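You operate a simulated robot arm through the tools that you are given. There is no shell and no other tool. Be economical: measure what you need, move in short steps, check, and stop when the job is done.

You run a simulated two-armed robot. Do the job below in one go: nothing can be reset, and whatever is moved stays where it is left.

## Task
Set the three ladder rungs to the scale on the card; tighten the knob.
Fine: each rung level with its own white mark, counted up from the fixed rung; the rail knob ends tight.

The check looks at the end state, three seconds after you hand in, the way a careful person would. Anything else that was tipped, shoved, dropped, spilled or broken makes it a failure.

## Robot
Two 7-joint arms with two-finger grippers on one trunk, on a base that drives. Base frame: it is fixed to the floor where the robot stands at the start and does not move with it; the origin is under the middle of the robot, x ahead of it, y to its left, z up. Units: m, degrees, N and s.
The left shoulder is at the start at [0.03, 0.175, 1.304], the right one opposite. With the tool pointing down near the work surface each hand reaches from about 0.1 to 0.74 m from the robot's upright axis, wherever it stands, measured 20 degrees to its own side. Places, roughly: blue ladder rung [0.7, 0, 0.7]; narrow scale [0.7, 0.2, 1]; rail knob [0.6, -0.3, 0.9]; teal ladder rung [0.7, 0, 1.2]; white ladder rung [0.7, 0, 0.9]; wide scale [0.7, -0.2, 1]. Payload 2.94 kg a hand.
The tool frame of a hand sits at the grasp point between the pads (the TCP): z along the fingers, y along the line on which they close. The tips reach 0.03 m beyond it. Largest opening 0.138 m; the body of the gripper starts 0.109 m behind the TCP.
Orientation is told as [roll, pitch, yaw] about the base's x, y, z axes, in that order, counted from this pose: with the fingers straight down and closing along the base's y, the tool's x points along the base's -x, its y along +y and its z along -z.

## Interface
- The arms move only by the tool step_arm. It takes "left_rows", "right_rows" or both (then of equal length, played together; a hand with none holds still); each is text: rows parted by semicolons, each of 7 numbers parted by spaces: the gripper command, from -1 (shut) to 1 (fully open), values between in proportion, then the shift along the tool's x, y, z in units of 25 mm (1.0 is 25 mm), then the turn, a rotation vector about the tool's x, y, z in units of 5 degrees (1.0 is 5 degrees). In form: fingers dx dy dz wx wy wz; .... A call has 1 to 10 rows; each row shifts and turns the commanded pose from where the row before left it, along the tool's axes as they then stand. A call with a number of a shift or a turn outside -1 to 1 is refused whole. Rows are played at 5 a second. More than 0.05 m and 8.6 degrees between two rows, or a gripper value outside its range, and nothing of the call is played. A pose out of reach is approached as far as the arm can. The call stops where the force on the tool passes 40 N (or 10 N more than at its start, if that is more) or the arm is blocked; 0.2 s more then pass. The fingers move at their own pace and stop on an object; they squeeze with about 34 N. The grip force told is the motor's: it shows also when the fingers shut on nothing. Time passes only in rows, and 0.2 s behind the last, so rows that do not move let the fingers close. It gives the time, the measured TCP pose, the force on the tool (base axes), the opening and the grip force at its end, in the units of the frame above (readings bear some noise), with the torque about the TCP (base axes, N m) and any sound that the robot's microphone picked up.
- Cameras (640 x 400 px; columns grow to the right, rows downward): "scene" is now at [0.0927, 0.0036, 1.7956]; the picture's right is [0.01, -1.00, 0.00], its down [-0.68, -0.01, -0.73] and it looks along [0.73, 0.01, -0.68] (base axes); focal length 286 px, centre (320, 200). "left" rides on the left gripper at [0.071, -0.019, -0.146] in its tool frame; the picture's right is [0.26, 0.97, 0.00], its down [-0.85, 0.23, -0.48] and it looks along [-0.46, 0.13, 0.88] (tool axes); focal length 280 px, centre (320, 200). "right" rides on the right gripper at [0.071, 0.019, -0.146] in its tool frame; the picture's right is [-0.26, 0.97, 0.00], its down [-0.85, -0.23, -0.48] and it looks along [-0.46, -0.12, 0.88] (tool axes); focal length 280 px, centre (320, 200). There is no depth. A picture from a camera that has moved, and an enlarged one, comes with that camera's place and axes in the base frame and with its lens. The place of the scene camera against the robot may be out by one fixed shift of up to 0.018 m in any direction.
- get_image(camera): a new picture of that camera. The clock stands still meanwhile.
- slide_trunk(by): slides the trunk up (or, below 0, down) by that many m; the arms and the scene camera ride with it, the base frame stays. It gives what a move gives, with no picture.
- drive_base(legs): drives the robot by 1 to 6 legs, each [ahead, turn to the left] in m and degrees, along the robot's own axes; the way and the turn of a leg run together, so that a leg with both is an arc; at most 1.5 m and 180 degrees a leg. The arms and the cameras ride along, it lands a little off, and it stops where it bumps. It gives what a move gives.
- aim_head(pan, tilt): turns the head with the scene camera to pan (to the left, within 120 degrees either way) and tilt (down, from -29 to 69), counted from straight ahead of the robot. It gives what a move gives.
- enlarge(camera, box): a new picture of the part [left, top, right, bottom] of that camera's present view, enlarged. The clock stands still meanwhile.
- sign_off(): hands the job in; it is judged then, once.

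Go step by step. Nothing tells you exact positions but the pictures and the camera data: compare them with the known pose of the tool, close in by small moves and look again before you grip or let go. The budget is 120 turns and 108 pictures, counting those below and the enlarged ones. Unless the task says otherwise, let go and move clear before handing in, and close with one line.

The tools are called after ">>>" as a command line: name --argument value ..., lists and objects as JSON in quotes. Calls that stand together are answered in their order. step_arm: Moves the arms, as the interface text tells. Its arguments: {"type":"object","properties":{"left_rows":{"type":"string"},"right_rows":{"type":"string"}},"required":[]} The other tools are called the same way: slide_trunk (by) slides the trunk up or down; drive_base (legs) drives the base; aim_head (pan, tilt) turns the head that bears the scene camera; get_image (camera) takes a picture; enlarge (camera, box) takes an enlarged picture of a part of a camera's view; sign_off () hands the job in.

At the start:

```text
clock: 0.0
left_position: [0.4914, 0.137, 1.4109]
left_ee_rot: [-0.1, 0.0, 0.1]
left_force: [0.2, 0.0, -0.5]
left_wrist_torque: [0.01, -0.01, 0.0]
left_opening: 0.1378
left_grip_force: 0.0
right_position: [0.4873, -0.2797, 1.4401]
right_ee_rot: [0.1, -0.1, 0.1]
right_force: [-0.3, -0.3, -0.5]
right_wrist_torque: [-0.01, 0.01, 0.01]
right_opening: 0.138
right_grip_force: 0.1
trunk travel left (down, up): [-0.475, 0.259]
robot x, y, heading: [0.0006, 0.0021, -0.0]
head pan, tilt: [0.4, 42.8]
```

scene: 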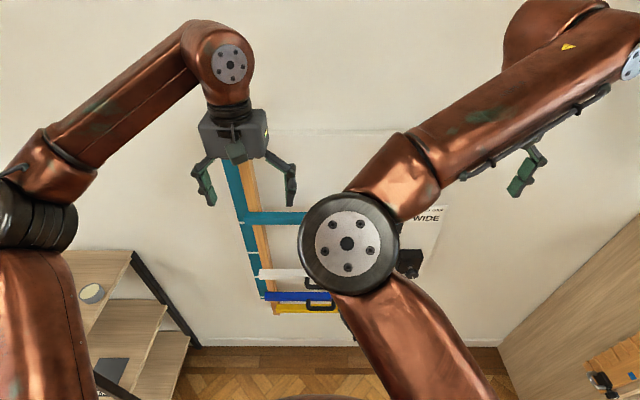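
right: 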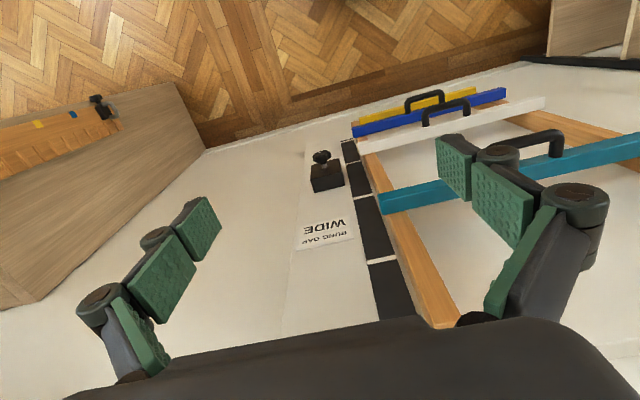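
left: 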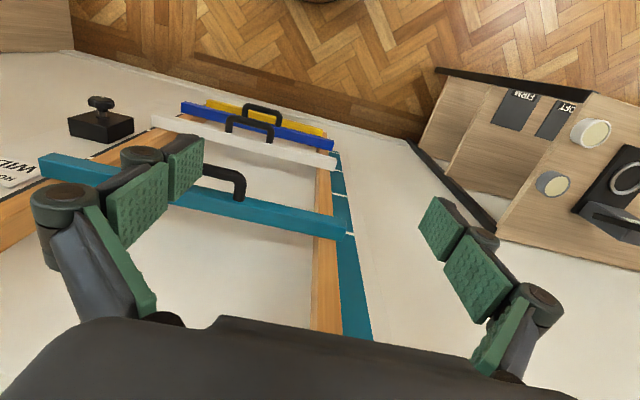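

I see a wall ladder with yellow (fixed), blue, white and teal rungs, a scale on each side, and a card reading WIDE. I'll look closer at the card and marks.

>>> enlarge --camera "right" --box '[260, 60, 580, 320]'

>>> enlarge --camera "left" --box '[0, 60, 400, 310]'

>>> enlarge --camera "scene" --box '[200, 120, 480, 340]'

```text
1.54 times, centred on (420, 190) of right
camera zoom: at [0.4161, -0.2596, 1.5877], right [0.26, 0.97, 0.0], down [0.85, -0.23, 0.48], along [0.46, -0.12, -0.88], focal length 431 px, centre (166, 215)
```

zoom: 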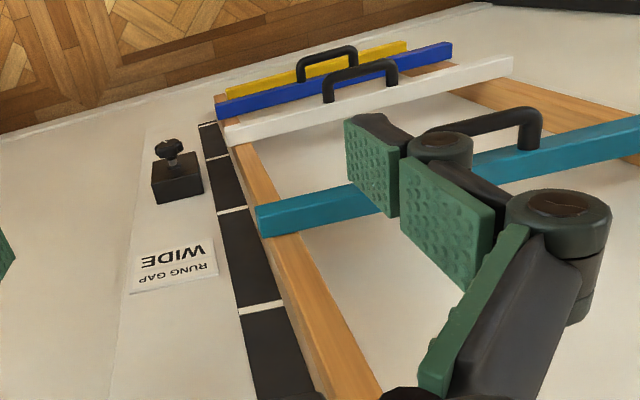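

```text
1.60 times, centred on (200, 185) of left
camera zoom: at [0.4211, 0.1194, 1.5569], right [-0.26, 0.96, 0.0], down [0.85, 0.23, 0.48], along [0.46, 0.12, -0.88], focal length 449 px, centre (512, 224)
```

zoom: 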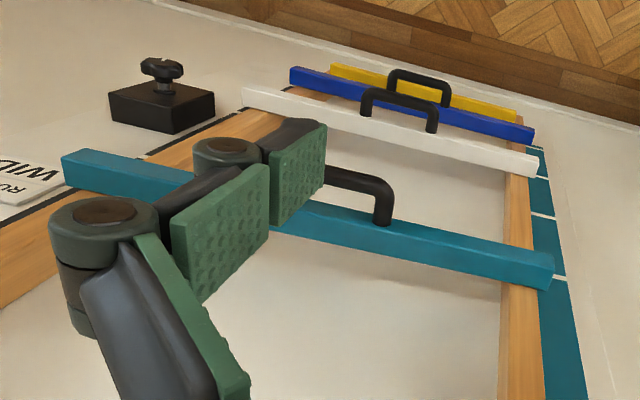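

```text
1.82 times, centred on (340, 230) of scene
camera zoom: at [0.0927, 0.0036, 1.7956], right [0.01, -1.0, 0.0], down [-0.68, -0.01, -0.73], along [0.73, 0.01, -0.68], focal length 521 px, centre (284, 146)
```

zoom: 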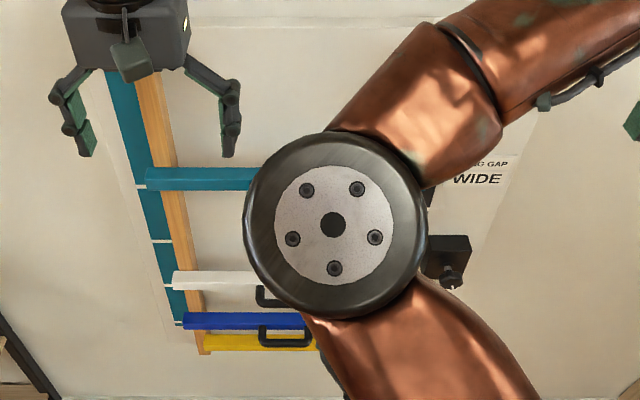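

The card says WIDE, so the black strip on the right is the scale to use. The right elbow blocks my view, so I'll back off a bit and look again.

>>> drive_base --legs '[[-0.25, 0]]'

>>> slide_trunk --by -0.25

>>> aim_head --pan 0 --tilt 30

>>> get_image --camera "scene"

>>> get_image --camera "right"

```text
clock: 1.8
left_position: [0.2477, 0.1345, 1.4081]
left_ee_rot: [-0.1, 0.2, -0.2]
left_force: [1.3, -0.1, 0.2]
left_wrist_torque: [0.0, 0.08, -0.05]
left_opening: 0.1379
left_grip_force: 0.1
right_position: [0.2405, -0.28, 1.4393]
right_ee_rot: [0.0, 0.3, -0.4]
right_force: [0.9, 0.5, -0.1]
right_wrist_torque: [0.01, 0.07, 0.0]
right_opening: 0.1381
right_grip_force: 0.1
trunk travel left (down, up): [-0.475, 0.259]
robot x, y, heading: [-0.2522, 0.0006, -0.3]
head pan, tilt: [0.4, 42.8]
```

```text
clock: 4.4
left_position: [0.2424, 0.1352, 1.1603]
left_ee_rot: [0.0, 0.0, -0.2]
left_force: [-0.1, 0.5, 0.0]
left_wrist_torque: [0.01, -0.02, 0.01]
left_opening: 0.1379
left_grip_force: 0.1
right_position: [0.236, -0.2806, 1.1921]
right_ee_rot: [0.0, 0.0, -0.3]
right_force: [-0.6, -0.1, 0.2]
right_wrist_torque: [-0.02, 0.0, 0.0]
right_opening: 0.1381
right_grip_force: 0.1
trunk travel left (down, up): [-0.225, 0.509]
robot x, y, heading: [-0.2466, 0.002, -0.2]
head pan, tilt: [0.4, 42.8]
```

```text
clock: 5.2
left_position: [0.2433, 0.1367, 1.1594]
left_ee_rot: [0.0, 0.1, -0.2]
left_force: [-0.4, 0.2, 0.1]
left_wrist_torque: [-0.01, 0.0, 0.01]
left_opening: 0.1382
left_grip_force: 0.2
right_position: [0.2359, -0.2817, 1.1907]
right_ee_rot: [0.0, 0.1, -0.3]
right_force: [0.0, 0.4, 0.1]
right_wrist_torque: [-0.02, -0.02, -0.01]
right_opening: 0.138
right_grip_force: 0.1
trunk travel left (down, up): [-0.225, 0.509]
robot x, y, heading: [-0.2485, 0.0037, -0.3]
head pan, tilt: [0.0, 30.0]
```

```text
101 pictures are left
camera scene: at [-0.0202, 0.0025, 1.5607], right [-0.01, -1.0, 0.0], down [-0.5, 0.0, -0.87], along [0.87, -0.01, -0.5], focal length 286 px, centre (320, 200)
```

scene: 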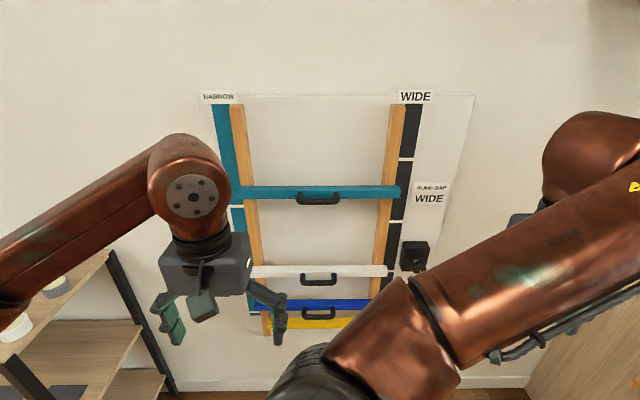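

```text
100 pictures are left
camera right: at [0.1658, -0.2613, 1.3373], right [0.27, 0.96, 0.0], down [0.85, -0.23, 0.47], along [0.46, -0.13, -0.88], focal length 280 px, centre (320, 200)
```

right: 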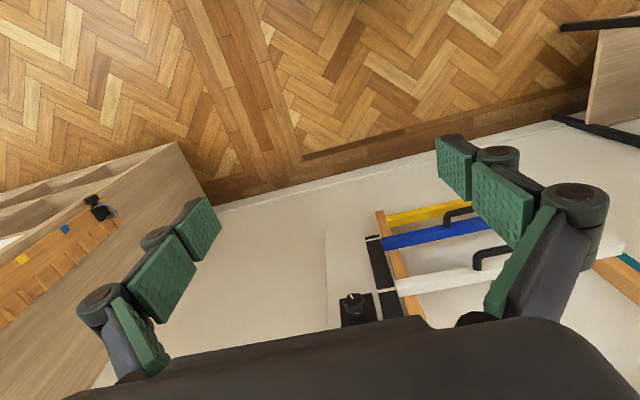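

The ladder is clear: teal, white and blue rungs with handles at y≈0, WIDE strip on the right. I'll turn both hands to point forward.

>>> step_arm --left_rows "0 -.3 0 .1 0 -1 0;0 -.3 0 .1 0 -1 0;0 -.3 0 .1 0 -1 0;0 -.3 0 .1 0 -1 0;0 -.3 0 .1 0 -1 0;0 -.3 0 .1 0 -1 0;0 -.3 0 .1 0 -1 0;0 -.3 0 .2 0 -1 0;0 -.3 0 .2 0 -1 0;0 -.3 0 .2 0 -1 0" --right_rows "0 -.3 -.5 .1 0 -1 0;0 -.3 -.5 .1 0 -1 0;0 -.3 -.5 .1 0 -1 0;0 -.3 -.5 .1 0 -1 0;0 -.3 -.5 .1 0 -1 0;0 -.3 -.5 .1 0 -1 0;0 -.3 -.5 .1 0 -1 0;0 -.3 -.5 .2 0 -1 0;0 -.3 -.5 .2 0 -1 0;0 -.3 -.5 .2 0 -1 0"

>>> step_arm --left_rows "0 -.1 0 .3 0 -1 0;0 -.1 0 .3 0 -1 0;0 -.1 0 .3 0 -1 0;0 -.1 0 .3 0 -1 0;0 -.1 0 .3 0 -1 0;0 -.1 0 .3 0 -1 0;0 -.1 0 .3 0 -1 0;0 -.1 0 .3 0 -1 0" --right_rows "0 -.1 0 .3 0 -1 0;0 -.1 0 .3 0 -1 0;0 -.1 0 .3 0 -1 0;0 -.1 0 .3 0 -1 0;0 -.1 0 .3 0 -1 0;0 -.1 0 .3 0 -1 0;0 -.1 0 .3 0 -1 0;0 -.1 0 .3 0 -1 0"

>>> get_image --camera "scene"

```text
clock: 7.3
left_position: [0.3262, 0.1352, 1.1593]
left_ee_rot: [0.0, -50.0, -0.2]
left_force: [0.2, 0.6, 0.3]
left_wrist_torque: [0.01, 0.04, 0.0]
left_opening: 0.0691
left_grip_force: 0.1
right_position: [0.3179, -0.407, 1.1912]
right_ee_rot: [0.0, -50.0, -0.3]
right_force: [1.1, -0.2, -0.4]
right_wrist_torque: [0.01, -0.01, 0.0]
right_opening: 0.0692
right_grip_force: 0.0
trunk travel left (down, up): [-0.225, 0.509]
robot x, y, heading: [-0.2524, 0.0016, -0.2]
head pan, tilt: [0.0, 30.0]
```

```text
clock: 9.2
left_position: [0.3859, 0.1369, 1.1579]
left_ee_rot: [-150.0, -89.8, 149.6]
left_force: [-0.4, 1.1, 0.7]
left_wrist_torque: [-0.02, 0.04, -0.07]
left_opening: 0.0688
left_grip_force: 0.0
right_position: [0.3762, -0.4056, 1.1889]
right_ee_rot: [-160.9, -89.9, 160.6]
right_force: [-0.4, -0.3, 0.4]
right_wrist_torque: [-0.03, 0.04, -0.03]
right_opening: 0.0689
right_grip_force: 0.1
trunk travel left (down, up): [-0.225, 0.509]
robot x, y, heading: [-0.2482, 0.0017, -0.4]
head pan, tilt: [0.0, 30.0]
```

```text
99 pictures are left
camera scene: at [-0.0227, 0.0035, 1.5614], right [-0.01, -1.0, 0.0], down [-0.5, 0.0, -0.87], along [0.87, -0.01, -0.5], focal length 286 px, centre (320, 200)
```

scene: 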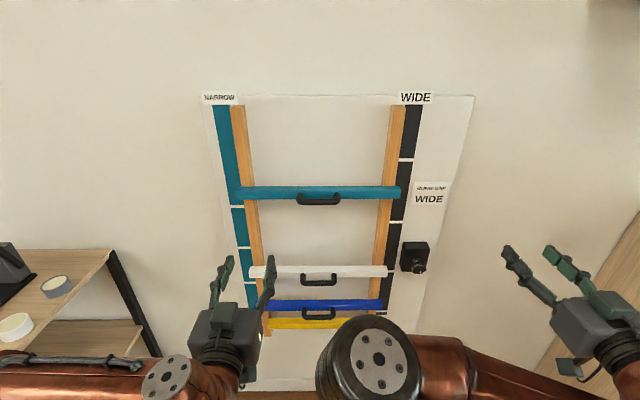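

Clear view now. I'll zoom on the scale and the knob.

>>> enlarge --camera "scene" --box '[330, 130, 490, 230]'

>>> enlarge --camera "scene" --box '[330, 230, 490, 330]'

>>> enlarge --camera "scene" --box '[200, 230, 360, 340]'

```text
4.00 times, centred on (410, 180) of scene
camera zoom: at [-0.0227, 0.0035, 1.5614], right [-0.01, -1.0, 0.0], down [-0.5, 0.0, -0.87], along [0.87, -0.01, -0.5], focal length 1145 px, centre (-40, 280)
```

zoom: 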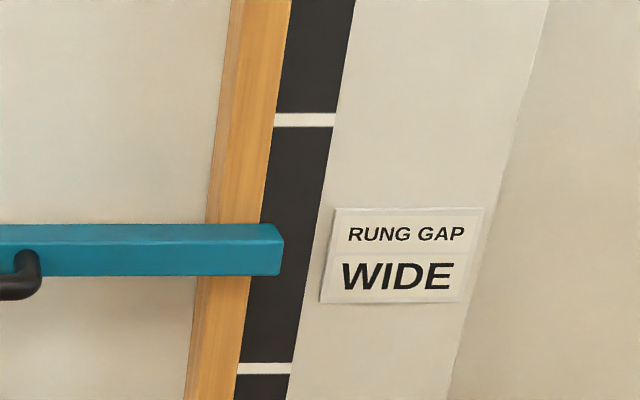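

```text
4.00 times, centred on (410, 280) of scene
camera zoom: at [-0.0227, 0.0035, 1.5614], right [-0.01, -1.0, 0.0], down [-0.5, 0.0, -0.87], along [0.87, -0.01, -0.5], focal length 1145 px, centre (-40, -120)
```

zoom: 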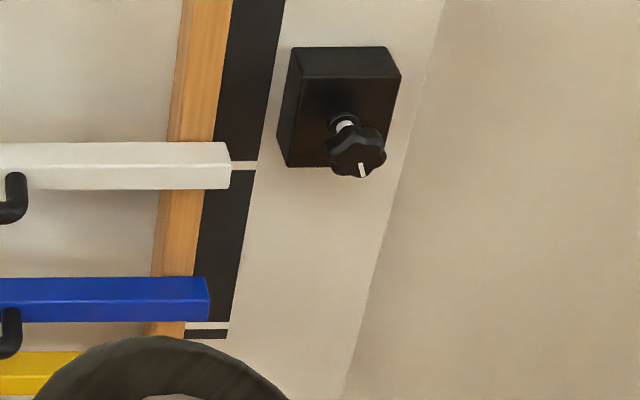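

```text
3.64 times, centred on (280, 285) of scene
camera zoom: at [-0.0227, 0.0035, 1.5614], right [-0.01, -1.0, 0.0], down [-0.5, 0.0, -0.87], along [0.87, -0.01, -0.5], focal length 1041 px, centre (466, -109)
```

zoom: 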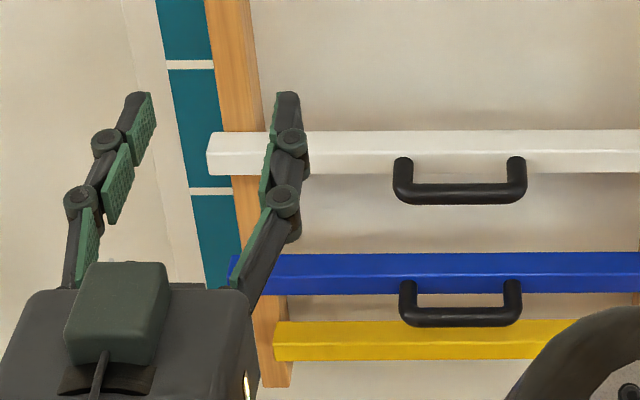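

Wide marks: M0 at the fixed rung, then three evenly spaced marks above (≈0.2 m each). White currently is around M1, so all three move up, starting with teal. I'll roll the left hand 90° so that its fingers close vertically on a handle bar.

>>> step_arm --left_rows "0 0 0 0 0 0 1;0 0 0 0 0 0 1;0 0 0 0 0 0 1;0 0 0 0 0 0 1;0 0 0 0 0 0 1;0 0 0 0 0 0 1;0 0 0 0 0 0 1;0 0 0 0 0 0 1;0 0 0 0 0 0 1"

>>> step_arm --left_rows "0 0 0 0 0 0 1;0 0 0 0 0 0 1;0 0 0 0 0 0 1;0 0 0 0 0 0 1;0 0 0 0 0 0 1;0 0 0 0 0 0 1;0 0 0 0 0 0 1;0 0 0 0 0 0 1;0 0 0 0 0 0 1"

>>> get_image --camera "left"

>>> get_image --camera "scene"

```text
clock: 11.2
left_position: [0.3877, 0.1354, 1.1544]
left_ee_rot: [89.9, -45.0, -90.2]
left_force: [-0.7, 0.0, -1.1]
left_wrist_torque: [0.02, -0.02, 0.0]
left_opening: 0.069
left_grip_force: 0.0
right_position: [0.3776, -0.407, 1.1869]
right_ee_rot: [-2.2, -89.9, 2.0]
right_force: [0.5, -0.1, -0.2]
right_wrist_torque: [0.0, 0.0, 0.01]
right_opening: 0.0689
right_grip_force: 0.0
trunk travel left (down, up): [-0.225, 0.509]
robot x, y, heading: [-0.2498, -0.001, -0.3]
head pan, tilt: [0.0, 30.0]
```

```text
clock: 13.2
left_position: [0.3856, 0.1351, 1.1543]
left_ee_rot: [89.9, 0.1, -90.3]
left_force: [-0.6, -0.6, 0.0]
left_wrist_torque: [-0.01, 0.04, 0.03]
left_opening: 0.0689
left_grip_force: 0.1
right_position: [0.3772, -0.4075, 1.1866]
right_ee_rot: [43.3, -90.0, -43.6]
right_force: [0.3, 0.5, -0.9]
right_wrist_torque: [0.01, -0.03, -0.02]
right_opening: 0.0689
right_grip_force: 0.0
trunk travel left (down, up): [-0.225, 0.509]
robot x, y, heading: [-0.2448, -0.0001, -0.3]
head pan, tilt: [0.0, 30.0]
```

```text
95 pictures are left
camera left: at [0.2409, 0.207, 1.1373], right [0.0, 0.26, 0.97], down [-0.48, -0.85, 0.23], along [0.88, -0.46, 0.12], focal length 280 px, centre (320, 200)
```

left: 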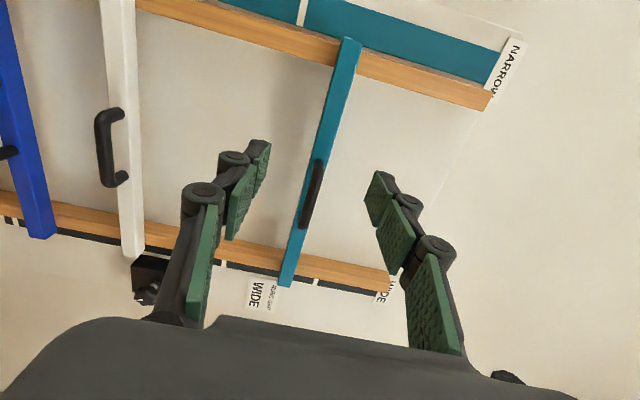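

```text
94 pictures are left
camera scene: at [-0.0209, 0.0017, 1.561], right [-0.01, -1.0, 0.0], down [-0.5, 0.0, -0.87], along [0.87, -0.01, -0.5], focal length 286 px, centre (320, 200)
```

scene: 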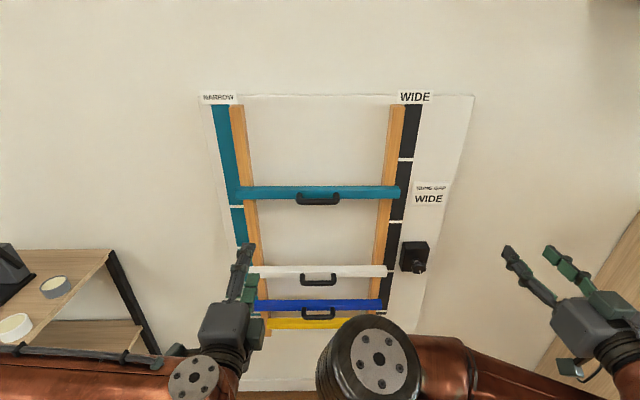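

Teal handle triangulates to about (0.65, 0, 1.176). I'll drive a bit closer and line up the left hand in front of it.

>>> drive_base --legs '[[0.1, 0.3]]'

>>> step_arm --left_rows "0 -.9 .15 0 0 0 0;0 -.9 .15 0 0 0 0;0 -.9 .15 0 0 0 0;0 -.9 .15 0 0 0 0;0 -.9 .15 0 0 0 0;0 -.9 .15 0 0 0 0"

>>> get_image --camera "left"

>>> get_image --camera "scene"

```text
clock: 14.3
left_position: [0.4832, 0.1419, 1.1562]
left_ee_rot: [90.2, -0.1, -89.8]
left_force: [0.1, -0.6, 0.6]
left_wrist_torque: [0.03, 0.0, 0.02]
left_opening: 0.0692
left_grip_force: 0.1
right_position: [0.4783, -0.4014, 1.1879]
right_ee_rot: [176.1, -89.7, -176.1]
right_force: [0.1, -0.8, 0.3]
right_wrist_torque: [-0.02, 0.03, -0.01]
right_opening: 0.069
right_grip_force: 0.1
trunk travel left (down, up): [-0.225, 0.509]
robot x, y, heading: [-0.1481, -0.0028, 0.2]
head pan, tilt: [0.0, 30.0]
```

```text
clock: 15.5
left_position: [0.4712, 0.0385, 1.1783]
left_ee_rot: [90.7, 0.0, -88.9]
left_force: [3.6, 7.3, 0.6]
left_wrist_torque: [-0.06, 0.08, -1.21]
left_opening: 0.0691
left_grip_force: 0.2
right_position: [0.4641, -0.4058, 1.1926]
right_ee_rot: [168.3, -89.2, -168.7]
right_force: [-0.4, -0.2, -1.1]
right_wrist_torque: [0.06, -0.02, -0.03]
right_opening: 0.0691
right_grip_force: 0.0
trunk travel left (down, up): [-0.225, 0.509]
robot x, y, heading: [-0.1486, -0.0007, 0.3]
head pan, tilt: [0.0, 30.0]
stopped in row 5 (left hand): the force on the tool passed its limit at 79 N (the readings are from after the stop); the commanded pose is now the measured one
```

```text
93 pictures are left
camera left: at [0.3249, 0.107, 1.1582], right [-0.02, 0.26, 0.96], down [-0.46, -0.86, 0.23], along [0.89, -0.44, 0.14], focal length 280 px, centre (320, 200)
```

left: 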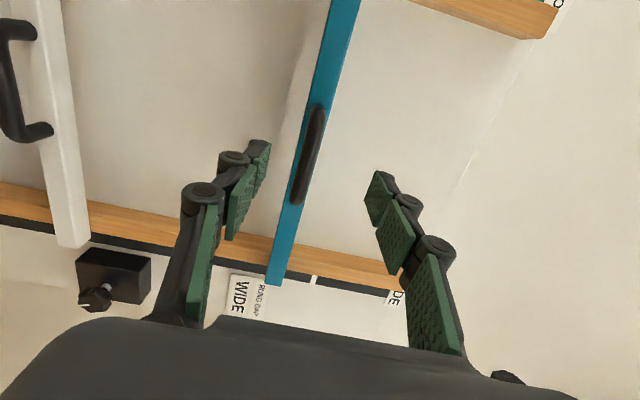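

```text
92 pictures are left
camera scene: at [0.0843, 0.0029, 1.5603], right [0.0, -1.0, 0.0], down [-0.5, 0.0, -0.87], along [0.87, 0.0, -0.5], focal length 286 px, centre (320, 200)
```

scene: 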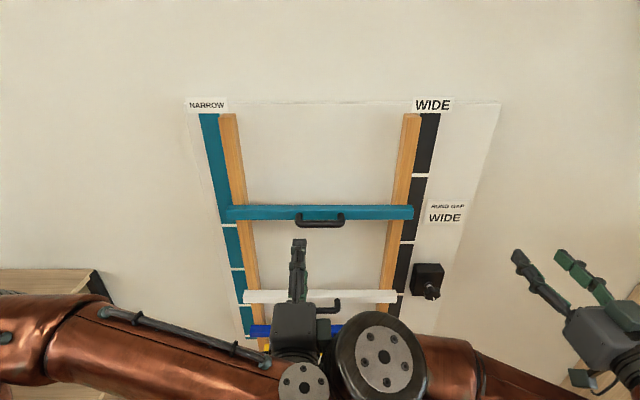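

The left hand touched my right elbow. I'll back the left hand off and stretch the right arm forward and out so its elbow moves out of the centre.

>>> step_arm --left_rows "0 1 0 0 0 0 0;0 1 0 0 0 0 0;0 1 0 0 0 0 0;0 1 0 0 0 0 0"

>>> step_arm --right_rows "0 .8 -.2 .8 0 0 0;0 .8 -.2 .8 0 0 0;0 .8 -.2 .8 0 0 0;0 .8 -.2 .8 0 0 0;0 .8 -.2 0 0 0 0;0 .8 -.2 0 0 0 0"

>>> get_image --camera "scene"

>>> get_image --camera "right"

```text
clock: 16.5
left_position: [0.4665, 0.139, 1.1796]
left_ee_rot: [90.9, -0.2, -89.1]
left_force: [0.0, -0.3, 0.2]
left_wrist_torque: [-0.04, 0.0, -0.03]
left_opening: 0.069
left_grip_force: 0.1
right_position: [0.4622, -0.4044, 1.1947]
right_ee_rot: [173.7, -89.1, -174.1]
right_force: [-0.2, 0.5, -0.4]
right_wrist_torque: [0.0, 0.02, -0.01]
right_opening: 0.0688
right_grip_force: 0.0
trunk travel left (down, up): [-0.225, 0.509]
robot x, y, heading: [-0.1488, 0.0006, 0.2]
head pan, tilt: [0.0, 30.0]
```

```text
clock: 17.9
left_position: [0.4667, 0.1367, 1.1801]
left_ee_rot: [90.8, -0.1, -89.1]
left_force: [-0.1, 0.5, 0.2]
left_wrist_torque: [0.03, -0.02, -0.01]
left_opening: 0.069
left_grip_force: 0.0
right_position: [0.5392, -0.4557, 1.0923]
right_ee_rot: [163.2, -89.5, -163.3]
right_force: [0.2, 0.3, -0.4]
right_wrist_torque: [-0.02, -0.02, -0.01]
right_opening: 0.0688
right_grip_force: 0.1
right hand out of reach, approached as far as the arm can: row 4, 5, 6
trunk travel left (down, up): [-0.225, 0.509]
robot x, y, heading: [-0.1474, 0.0033, 0.1]
head pan, tilt: [0.0, 30.0]
```

```text
91 pictures are left
camera scene: at [0.0826, 0.0031, 1.5606], right [0.0, -1.0, 0.0], down [-0.5, 0.0, -0.87], along [0.87, 0.0, -0.5], focal length 286 px, centre (320, 200)
```

scene: 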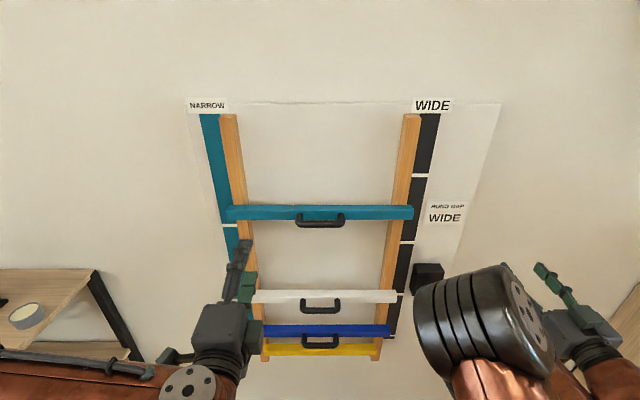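

```text
90 pictures are left
camera right: at [0.3946, -0.4354, 1.0199], right [0.0, 0.96, 0.26], down [-0.48, -0.23, 0.84], along [0.88, -0.13, 0.47], focal length 280 px, centre (320, 200)
```

right: 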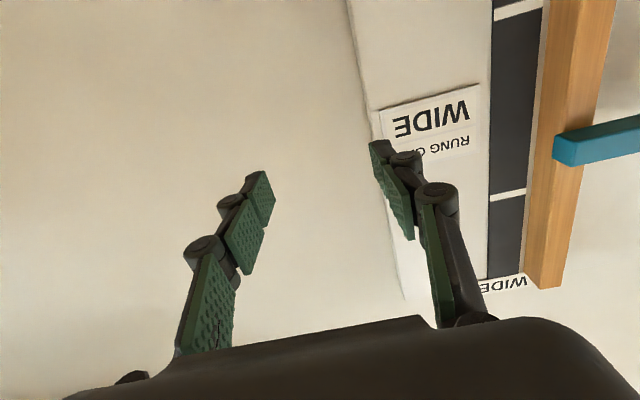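

The right elbow is out of the way now. Lining up the left hand with the teal handle.

>>> step_arm --left_rows "0 -.9 0 0 0 0 0;0 -.9 0 0 0 0 0;0 -.9 0 0 0 0 0;0 -.9 0 0 0 0 0;0 -.9 0 0 0 0 0;0 -.9 0 0 0 0 0;0 0 -.1 1 0 0 0;0 0 0 1 0 0 0;0 0 0 1 0 0 0;0 0 0 1 0 0 0"

>>> get_image --camera "left"

>>> get_image --camera "scene"

```text
clock: 20.1
left_position: [0.57, 0.0039, 1.1776]
left_ee_rot: [90.9, -0.1, -89.1]
left_force: [0.7, -0.4, -1.2]
left_wrist_torque: [0.0, 0.01, -0.02]
left_opening: 0.069
left_grip_force: 0.0
right_position: [0.5396, -0.4548, 1.092]
right_ee_rot: [162.4, -89.5, -162.3]
right_force: [0.3, -0.5, 0.4]
right_wrist_torque: [0.05, 0.02, -0.03]
right_opening: 0.069
right_grip_force: 0.0
trunk travel left (down, up): [-0.225, 0.509]
robot x, y, heading: [-0.1466, -0.0, -0.0]
head pan, tilt: [0.0, 30.0]
```

```text
89 pictures are left
camera left: at [0.4238, 0.0726, 1.1588], right [-0.02, 0.26, 0.96], down [-0.47, -0.86, 0.22], along [0.88, -0.45, 0.14], focal length 280 px, centre (320, 200)
```

left: 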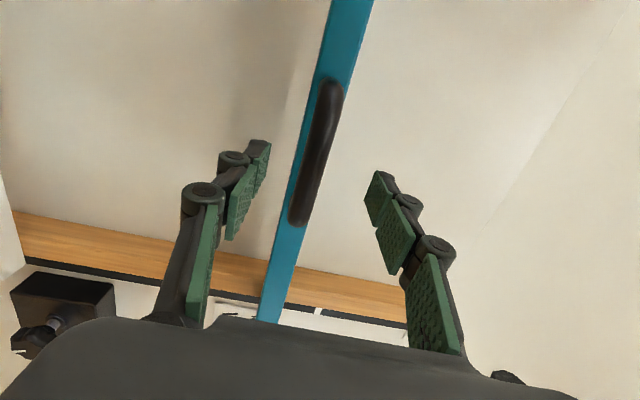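

```text
88 pictures are left
camera scene: at [0.0824, 0.003, 1.5607], right [0.0, -1.0, 0.0], down [-0.5, 0.0, -0.87], along [0.87, 0.0, -0.5], focal length 286 px, centre (320, 200)
```

scene: 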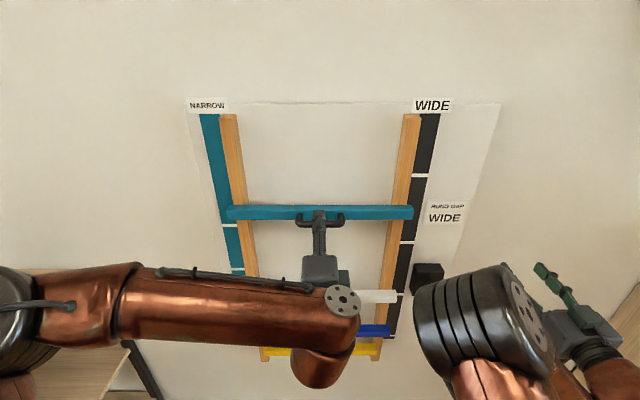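

Aligned: the bar is at x≈0.65, z≈1.18, between the fingers. Advancing 6 cm and closing.

>>> step_arm --left_rows "0 0 0 .8 0 0 0;0 0 .1 .8 0 0 0;0 0 0 .8 0 0 0;-1 0 0 0 0 0 0;-1 0 0 0 0 0 0;-1 0 0 0 0 0 0;-1 0 0 0 0 0 0;-1 0 0 0 0 0 0"

>>> get_image --camera "left"

```text
clock: 21.9
left_position: [0.6303, 0.0065, 1.1827]
left_ee_rot: [90.7, -0.2, -89.1]
left_force: [1.6, 0.2, -3.2]
left_wrist_torque: [0.18, 0.2, -0.13]
left_opening: 0.0273
left_grip_force: 44.8
right_position: [0.5393, -0.4548, 1.0911]
right_ee_rot: [164.2, -89.4, -164.2]
right_force: [-0.8, 0.4, 0.1]
right_wrist_torque: [0.0, -0.01, 0.01]
right_opening: 0.0688
right_grip_force: 0.1
trunk travel left (down, up): [-0.225, 0.509]
robot x, y, heading: [-0.1487, 0.0022, 0.4]
head pan, tilt: [0.0, 30.0]
```

```text
87 pictures are left
camera left: at [0.4835, 0.0748, 1.1618], right [-0.02, 0.26, 0.96], down [-0.47, -0.86, 0.22], along [0.88, -0.45, 0.14], focal length 280 px, centre (320, 200)
```

left: 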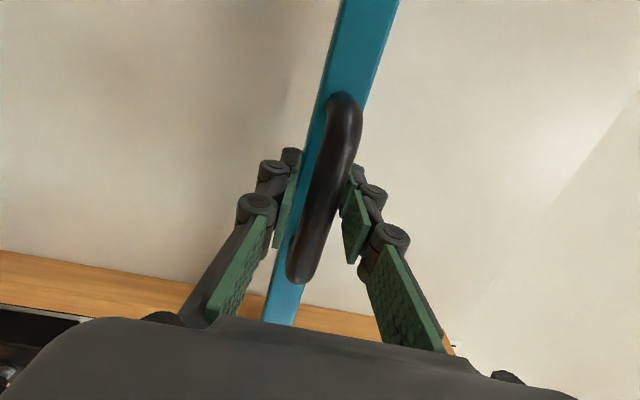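

Gripped. Test lift by about 3 cm to see whether the rung slides.

>>> step_arm --left_rows "-1 0 .3 0 0 0 0;-1 0 .3 0 0 0 0;-1 0 .3 0 0 0 0;-1 0 .3 0 0 0 0"

>>> get_image --camera "scene"

```text
clock: 22.9
left_position: [0.6298, 0.0061, 1.2123]
left_ee_rot: [90.7, -0.2, -89.2]
left_force: [1.6, 2.6, -3.5]
left_wrist_torque: [0.2, 0.2, -0.04]
left_opening: 0.0277
left_grip_force: 44.9
right_position: [0.5398, -0.4534, 1.0929]
right_ee_rot: [166.4, -89.4, -166.4]
right_force: [1.5, 0.4, -0.3]
right_wrist_torque: [-0.02, -0.01, -0.02]
right_opening: 0.0691
right_grip_force: 0.0
trunk travel left (down, up): [-0.225, 0.509]
robot x, y, heading: [-0.1463, 0.0034, 0.1]
head pan, tilt: [0.0, 30.0]
```

```text
86 pictures are left
camera scene: at [0.0826, 0.004, 1.5607], right [0.0, -1.0, 0.0], down [-0.5, 0.0, -0.87], along [0.87, 0.0, -0.5], focal length 286 px, centre (320, 200)
```

scene: 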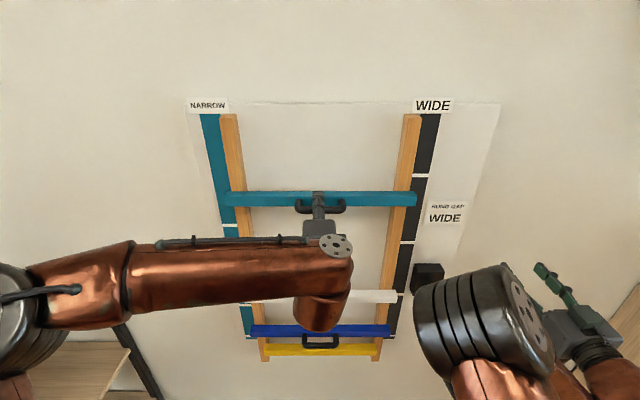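

It slides easily. Zooming to measure the rung end and the marks.

>>> enlarge --camera "scene" --box '[370, 160, 450, 210]'

>>> enlarge --camera "scene" --box '[340, 310, 420, 360]'

>>> enlarge --camera "scene" --box '[350, 220, 450, 300]'

```text
8.00 times, centred on (410, 185) of scene
camera zoom: at [0.0826, 0.004, 1.5607], right [0.0, -1.0, 0.0], down [-0.5, 0.0, -0.87], along [0.87, 0.0, -0.5], focal length 2291 px, centre (-400, 320)
```

zoom: 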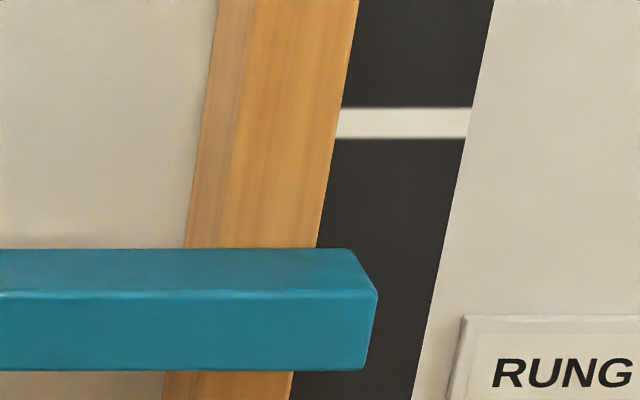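

```text
8.00 times, centred on (380, 335) of scene
camera zoom: at [0.0826, 0.004, 1.5607], right [0.0, -1.0, 0.0], down [-0.5, 0.0, -0.87], along [0.87, 0.0, -0.5], focal length 2291 px, centre (-160, -880)
```

zoom: 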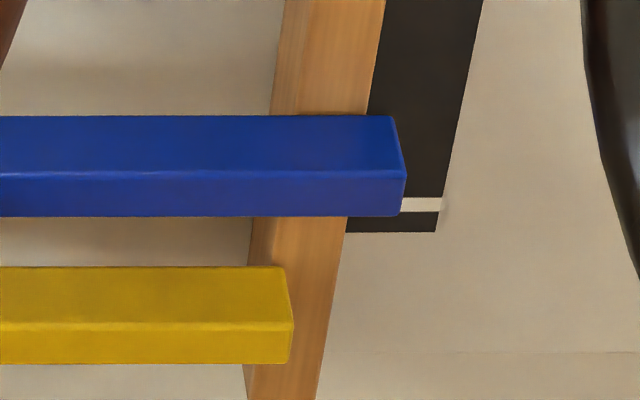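

```text
5.00 times, centred on (400, 260) of scene
camera zoom: at [0.0826, 0.004, 1.5607], right [0.0, -1.0, 0.0], down [-0.5, 0.0, -0.87], along [0.87, 0.0, -0.5], focal length 1432 px, centre (-80, -100)
```

zoom: 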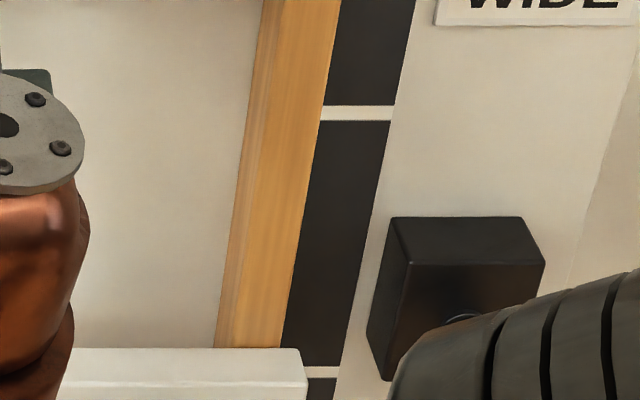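

Now raising teal a further 3.5 cm, then I'll measure again to calibrate the scale.

>>> step_arm --left_rows "-1 0 .35 0 0 0 0;-1 0 .35 0 0 0 0;-1 0 .35 0 0 0 0;-1 0 .35 0 0 0 0;-1 0 0 0 0 0 0"

>>> enlarge --camera "scene" --box '[370, 160, 450, 210]'

>>> enlarge --camera "left" --box '[160, 270, 480, 400]'

```text
clock: 24.1
left_position: [0.6294, 0.0058, 1.2492]
left_ee_rot: [90.9, -0.1, -89.1]
left_force: [-3.4, 3.9, -2.1]
left_wrist_torque: [0.25, 0.27, 0.35]
left_opening: 0.0275
left_grip_force: 44.8
right_position: [0.5387, -0.4539, 1.093]
right_ee_rot: [168.1, -89.4, -168.2]
right_force: [0.9, 0.2, 0.1]
right_wrist_torque: [-0.01, 0.02, -0.03]
right_opening: 0.0692
right_grip_force: 0.1
trunk travel left (down, up): [-0.225, 0.509]
robot x, y, heading: [-0.1491, -0.0024, 0.1]
head pan, tilt: [0.0, 30.0]
```

```text
8.00 times, centred on (410, 185) of scene
camera zoom: at [0.0815, 0.0043, 1.5609], right [0.0, -1.0, 0.0], down [-0.5, 0.0, -0.87], along [0.87, 0.0, -0.5], focal length 2291 px, centre (-400, 320)
```

zoom: 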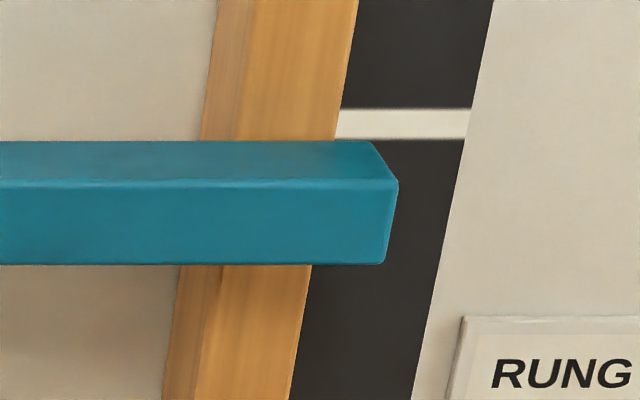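

```text
2.00 times, centred on (320, 335) of left
camera zoom: at [0.4836, 0.0748, 1.2281], right [-0.02, 0.26, 0.96], down [-0.47, -0.86, 0.22], along [0.88, -0.45, 0.14], focal length 561 px, centre (320, -70)
```

zoom: 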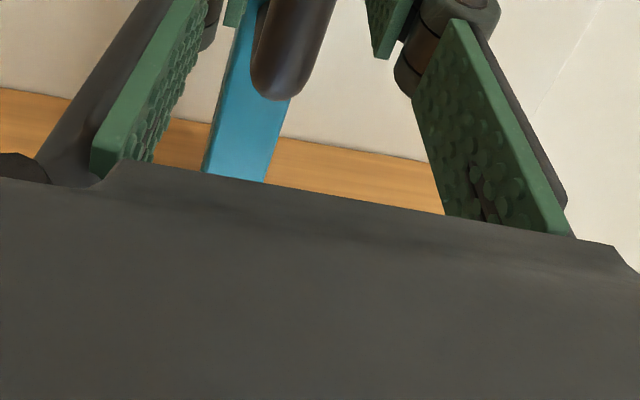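

Calibrating (Dr≈0.605 m, gap ≈0.22 m), teal should be within ~2 mm of M3. I'll release, back away and check with the left camera, which sits nearly level with it.

>>> step_arm --left_rows "0 0 0 0 0 0 0;0 0 0 0 0 0 0;0 0 0 0 0 0 0;0 0 0 0 0 0 0;0 0 0 -1 0 0 0;0 0 0 -1 0 0 0;0 0 0 -1 0 0 0;0 0 0 -1 0 0 0;0 0 0 0 0 0 0"

>>> get_image --camera "left"

>>> enlarge --camera "scene" --box '[370, 160, 450, 210]'

```text
clock: 26.1
left_position: [0.5287, 0.0045, 1.2441]
left_ee_rot: [90.8, -0.1, -89.1]
left_force: [0.7, -0.9, 0.6]
left_wrist_torque: [-0.01, -0.01, 0.02]
left_opening: 0.069
left_grip_force: 0.1
right_position: [0.5393, -0.4542, 1.0919]
right_ee_rot: [165.0, -89.4, -165.1]
right_force: [0.6, 0.5, 1.1]
right_wrist_torque: [0.01, 0.0, -0.01]
right_opening: 0.0689
right_grip_force: 0.0
trunk travel left (down, up): [-0.225, 0.509]
robot x, y, heading: [-0.1491, 0.0005, 0.3]
head pan, tilt: [0.0, 30.0]
```

```text
80 pictures are left
camera left: at [0.3838, 0.0731, 1.225], right [-0.02, 0.26, 0.96], down [-0.47, -0.86, 0.22], along [0.88, -0.45, 0.14], focal length 280 px, centre (320, 200)
```

left: 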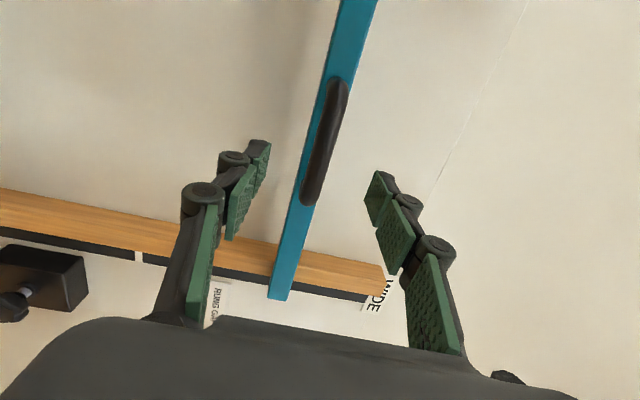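

```text
8.00 times, centred on (410, 185) of scene
camera zoom: at [0.0822, 0.0037, 1.5607], right [0.0, -1.0, 0.0], down [-0.5, 0.0, -0.87], along [0.87, 0.0, -0.5], focal length 2291 px, centre (-400, 320)
```

zoom: 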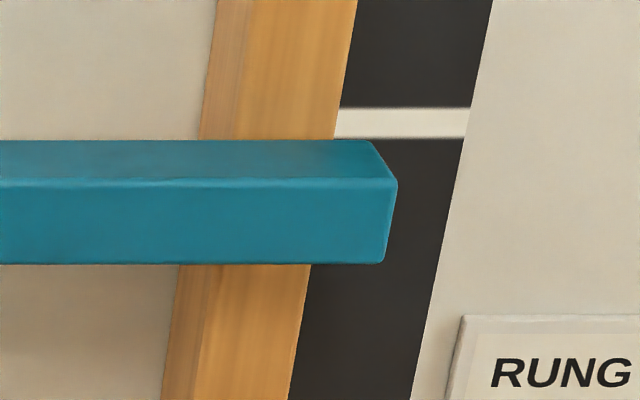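

The rung stays put. To verify levelness directly, I'll slide the trunk up so the right wrist camera is level with M3.

>>> slide_trunk --by 0.22

>>> get_image --camera "right"

```text
clock: 28.4
left_position: [0.5304, 0.0043, 1.4649]
left_ee_rot: [90.8, 0.0, -89.0]
left_force: [0.2, 0.6, -1.6]
left_wrist_torque: [0.04, -0.04, -0.01]
left_opening: 0.069
left_grip_force: 0.1
right_position: [0.4711, -0.4555, 1.4032]
right_ee_rot: [178.9, -80.8, -178.9]
right_force: [0.2, -0.3, -0.3]
right_wrist_torque: [-0.01, 0.0, -0.02]
right_opening: 0.069
right_grip_force: 0.0
trunk travel left (down, up): [-0.445, 0.289]
robot x, y, heading: [-0.1465, 0.0007, -0.3]
head pan, tilt: [0.0, 30.0]
```

```text
78 pictures are left
camera right: at [0.3392, -0.4358, 1.3105], right [-0.04, 0.96, 0.26], down [-0.6, -0.23, 0.76], along [0.8, -0.13, 0.59], focal length 280 px, centre (320, 200)
```

right: 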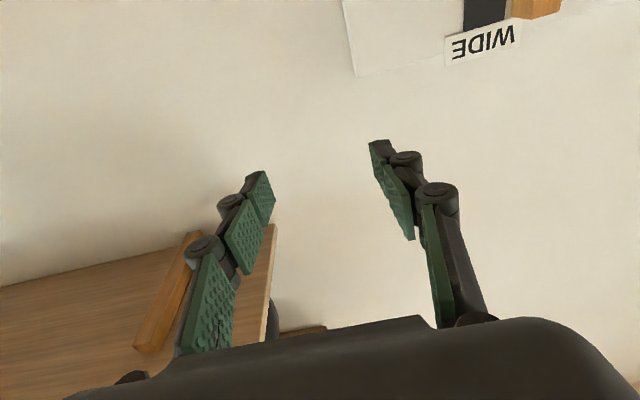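

The right hand wants a tilt downward; I'll tilt it 30° and lower the trunk some.

>>> step_arm --right_rows "0 0 0 0 0 1 0;0 0 0 0 0 1 0;0 0 0 0 0 1 0;0 0 0 0 0 1 0;0 0 0 0 0 1 0;0 0 0 0 0 1 0"

>>> slide_trunk --by -0.18

>>> get_image --camera "right"

>>> get_image --camera "scene"

```text
clock: 29.8
left_position: [0.5289, 0.0041, 1.4645]
left_ee_rot: [90.9, -0.1, -89.1]
left_force: [0.5, -0.3, 0.2]
left_wrist_torque: [-0.03, 0.0, 0.01]
left_opening: 0.0691
left_grip_force: 0.0
right_position: [0.4715, -0.4563, 1.4031]
right_ee_rot: [0.4, -69.0, -0.5]
right_force: [1.0, -0.1, 0.1]
right_wrist_torque: [-0.02, -0.02, 0.0]
right_opening: 0.0689
right_grip_force: 0.0
trunk travel left (down, up): [-0.445, 0.289]
robot x, y, heading: [-0.1473, 0.0, 0.3]
head pan, tilt: [0.0, 30.0]
```

```text
clock: 31.8
left_position: [0.529, 0.004, 1.2851]
left_ee_rot: [90.8, -0.1, -89.1]
left_force: [-0.1, -0.6, 0.4]
left_wrist_torque: [-0.01, 0.04, 0.01]
left_opening: 0.0688
left_grip_force: 0.1
right_position: [0.4713, -0.4561, 1.2245]
right_ee_rot: [0.4, -69.2, -0.4]
right_force: [-0.4, -0.3, 0.0]
right_wrist_torque: [0.02, 0.01, -0.01]
right_opening: 0.069
right_grip_force: 0.1
trunk travel left (down, up): [-0.265, 0.469]
robot x, y, heading: [-0.1481, 0.0013, 0.2]
head pan, tilt: [0.0, 30.0]
```

```text
77 pictures are left
camera right: at [0.3096, -0.436, 1.2103], right [0.09, 0.96, 0.25], down [-0.14, -0.23, 0.96], along [0.99, -0.13, 0.12], focal length 280 px, centre (320, 200)
```

right: 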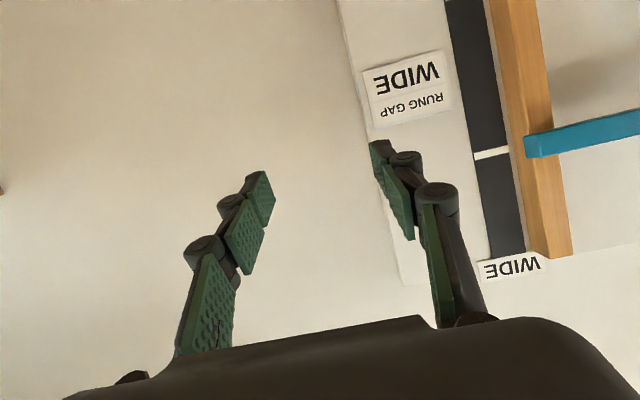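

```text
76 pictures are left
camera scene: at [0.0507, 0.0036, 1.6031], right [0.0, -1.0, 0.0], down [-0.5, 0.0, -0.87], along [0.87, 0.0, -0.5], focal length 286 px, centre (320, 200)
```

scene: 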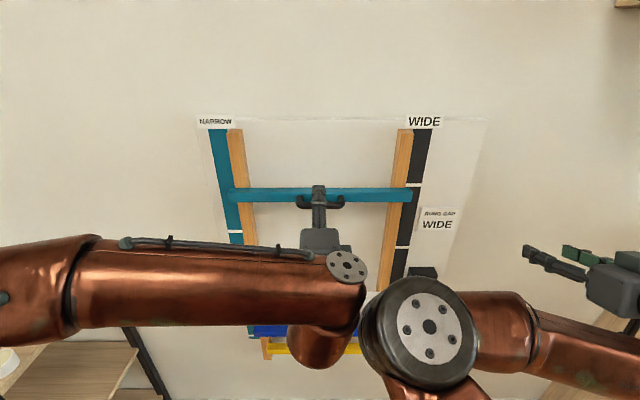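

The mark and the rung end are both visible from the right. Zooming there.

>>> enlarge --camera "right" --box '[440, 110, 600, 210]'

```text
4.00 times, centred on (520, 160) of right
camera zoom: at [0.3096, -0.436, 1.2103], right [0.09, 0.96, 0.25], down [-0.14, -0.23, 0.96], along [0.99, -0.13, 0.12], focal length 1122 px, centre (-480, 360)
```

zoom: 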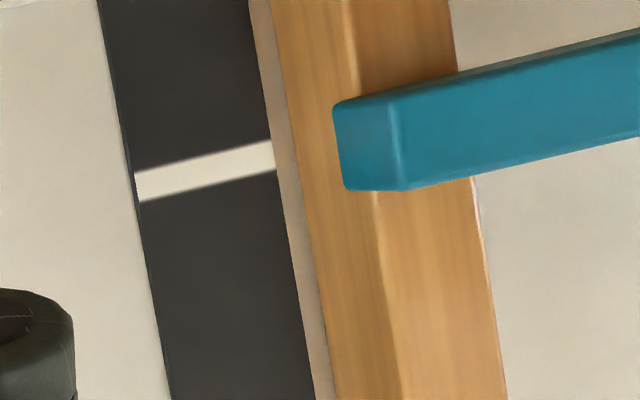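

Teal is within about 1 mm of M3 by direct measurement. Now I'll move the right arm back to the earlier out-of-the-way pose so its elbow leaves the centre.

>>> step_arm --right_rows "0 0 0 0 0 -1 0;0 0 0 0 0 -1 0;0 0 0 0 0 -1 0;0 0 0 0 0 -1 0;0 .8 0 .6 0 0 0;0 .8 0 .6 0 0 0;0 .8 0 .6 0 0 0;0 .8 0 .6 0 0 0;0 .8 0 .6 0 0 0"

>>> get_image --camera "scene"

```text
clock: 33.8
left_position: [0.5303, 0.0034, 1.2853]
left_ee_rot: [90.8, 0.0, -89.2]
left_force: [0.8, -0.3, 0.4]
left_wrist_torque: [-0.01, 0.03, -0.02]
left_opening: 0.0689
left_grip_force: 0.0
right_position: [0.543, -0.4548, 1.1246]
right_ee_rot: [9.5, -88.9, -9.3]
right_force: [0.3, -0.1, 0.2]
right_wrist_torque: [0.0, -0.03, -0.02]
right_opening: 0.0692
right_grip_force: 0.0
trunk travel left (down, up): [-0.265, 0.469]
robot x, y, heading: [-0.142, -0.0002, 0.2]
head pan, tilt: [0.0, 30.0]
```

```text
74 pictures are left
camera scene: at [0.0521, 0.0031, 1.6027], right [0.0, -1.0, 0.0], down [-0.5, 0.0, -0.87], along [0.87, 0.0, -0.5], focal length 286 px, centre (320, 200)
```

scene: 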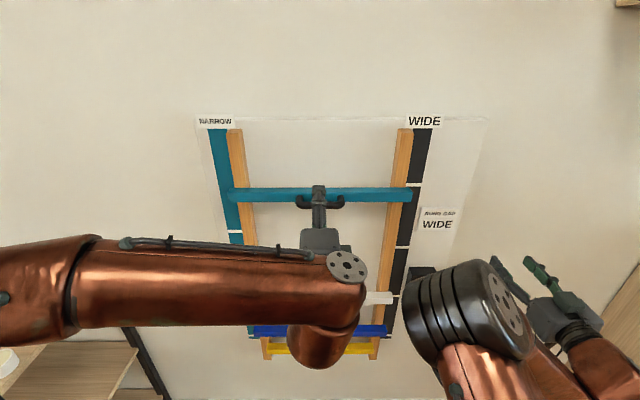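

Restoring the trunk height and lowering the left hand to the white handle (≈z 0.887).

>>> slide_trunk --by -0.04

>>> step_arm --left_rows "0 0 -1 -.2 0 0 0;0 0 -1 -.2 0 0 0;0 0 -1 0 0 0 0;0 0 -1 0 0 0 0;0 0 -1 0 0 0 0;0 0 -1 0 0 0 0;0 0 -1 0 0 0 0;0 0 -1 0 0 0 0;0 0 -1 0 0 0 0;0 0 -1 0 0 0 0"

>>> step_arm --left_rows "0 0 -1 0 0 0 0;0 0 -1 0 0 0 0;0 0 -1 0 0 0 0;0 0 -1 .4 0 0 0"

>>> get_image --camera "left"

>>> get_image --camera "scene"

```text
clock: 34.7
left_position: [0.5271, 0.0049, 1.2474]
left_ee_rot: [90.9, -0.1, -89.1]
left_force: [-0.7, -0.9, 0.6]
left_wrist_torque: [-0.02, 0.02, 0.01]
left_opening: 0.069
left_grip_force: 0.1
right_position: [0.5424, -0.4551, 1.0829]
right_ee_rot: [11.3, -89.3, -11.3]
right_force: [-0.1, 0.1, 0.6]
right_wrist_torque: [0.0, 0.03, -0.02]
right_opening: 0.069
right_grip_force: 0.1
trunk travel left (down, up): [-0.225, 0.509]
robot x, y, heading: [-0.1444, 0.0025, 0.0]
head pan, tilt: [0.0, 30.0]
```

```text
clock: 36.9
left_position: [0.5224, 0.0046, 0.9955]
left_ee_rot: [90.7, 0.0, -89.1]
left_force: [0.1, 0.5, 1.0]
left_wrist_torque: [0.02, 0.02, -0.03]
left_opening: 0.0688
left_grip_force: 0.0
right_position: [0.5459, -0.4559, 1.0813]
right_ee_rot: [13.2, -89.1, -13.2]
right_force: [0.4, -0.5, -1.1]
right_wrist_torque: [-0.03, 0.03, 0.04]
right_opening: 0.0692
right_grip_force: 0.1
trunk travel left (down, up): [-0.225, 0.509]
robot x, y, heading: [-0.1479, 0.0031, 0.1]
head pan, tilt: [0.0, 30.0]
```

```text
clock: 37.9
left_position: [0.5322, 0.0036, 0.8958]
left_ee_rot: [90.7, -0.2, -89.1]
left_force: [-0.3, -0.2, -0.8]
left_wrist_torque: [-0.02, -0.04, -0.02]
left_opening: 0.0692
left_grip_force: 0.1
right_position: [0.5456, -0.4555, 1.0813]
right_ee_rot: [12.6, -89.1, -12.7]
right_force: [-0.4, 0.7, -0.9]
right_wrist_torque: [-0.03, 0.01, 0.03]
right_opening: 0.0691
right_grip_force: 0.0
trunk travel left (down, up): [-0.225, 0.509]
robot x, y, heading: [-0.1508, 0.0026, 0.0]
head pan, tilt: [0.0, 30.0]
```

```text
73 pictures are left
camera left: at [0.3866, 0.0717, 0.8747], right [-0.02, 0.26, 0.96], down [-0.47, -0.86, 0.22], along [0.89, -0.44, 0.14], focal length 280 px, centre (320, 200)
```

left: 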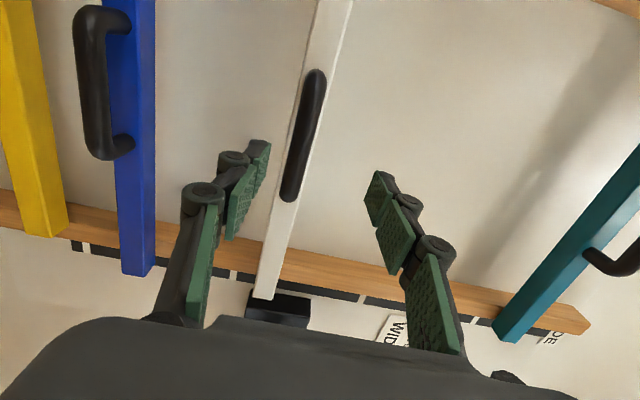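

```text
72 pictures are left
camera scene: at [0.0827, 0.0028, 1.5606], right [0.0, -1.0, 0.0], down [-0.5, 0.0, -0.87], along [0.87, 0.0, -0.5], focal length 286 px, centre (320, 200)
```

scene: 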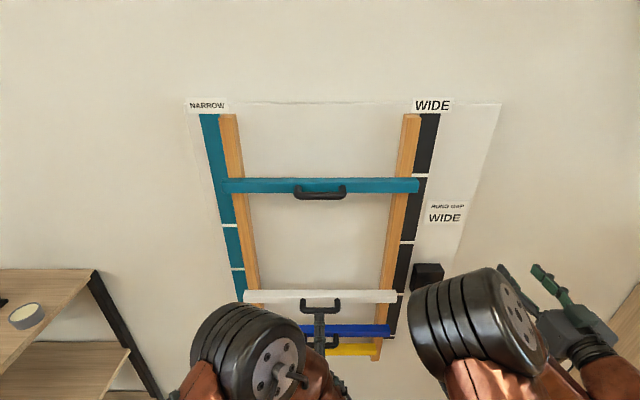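

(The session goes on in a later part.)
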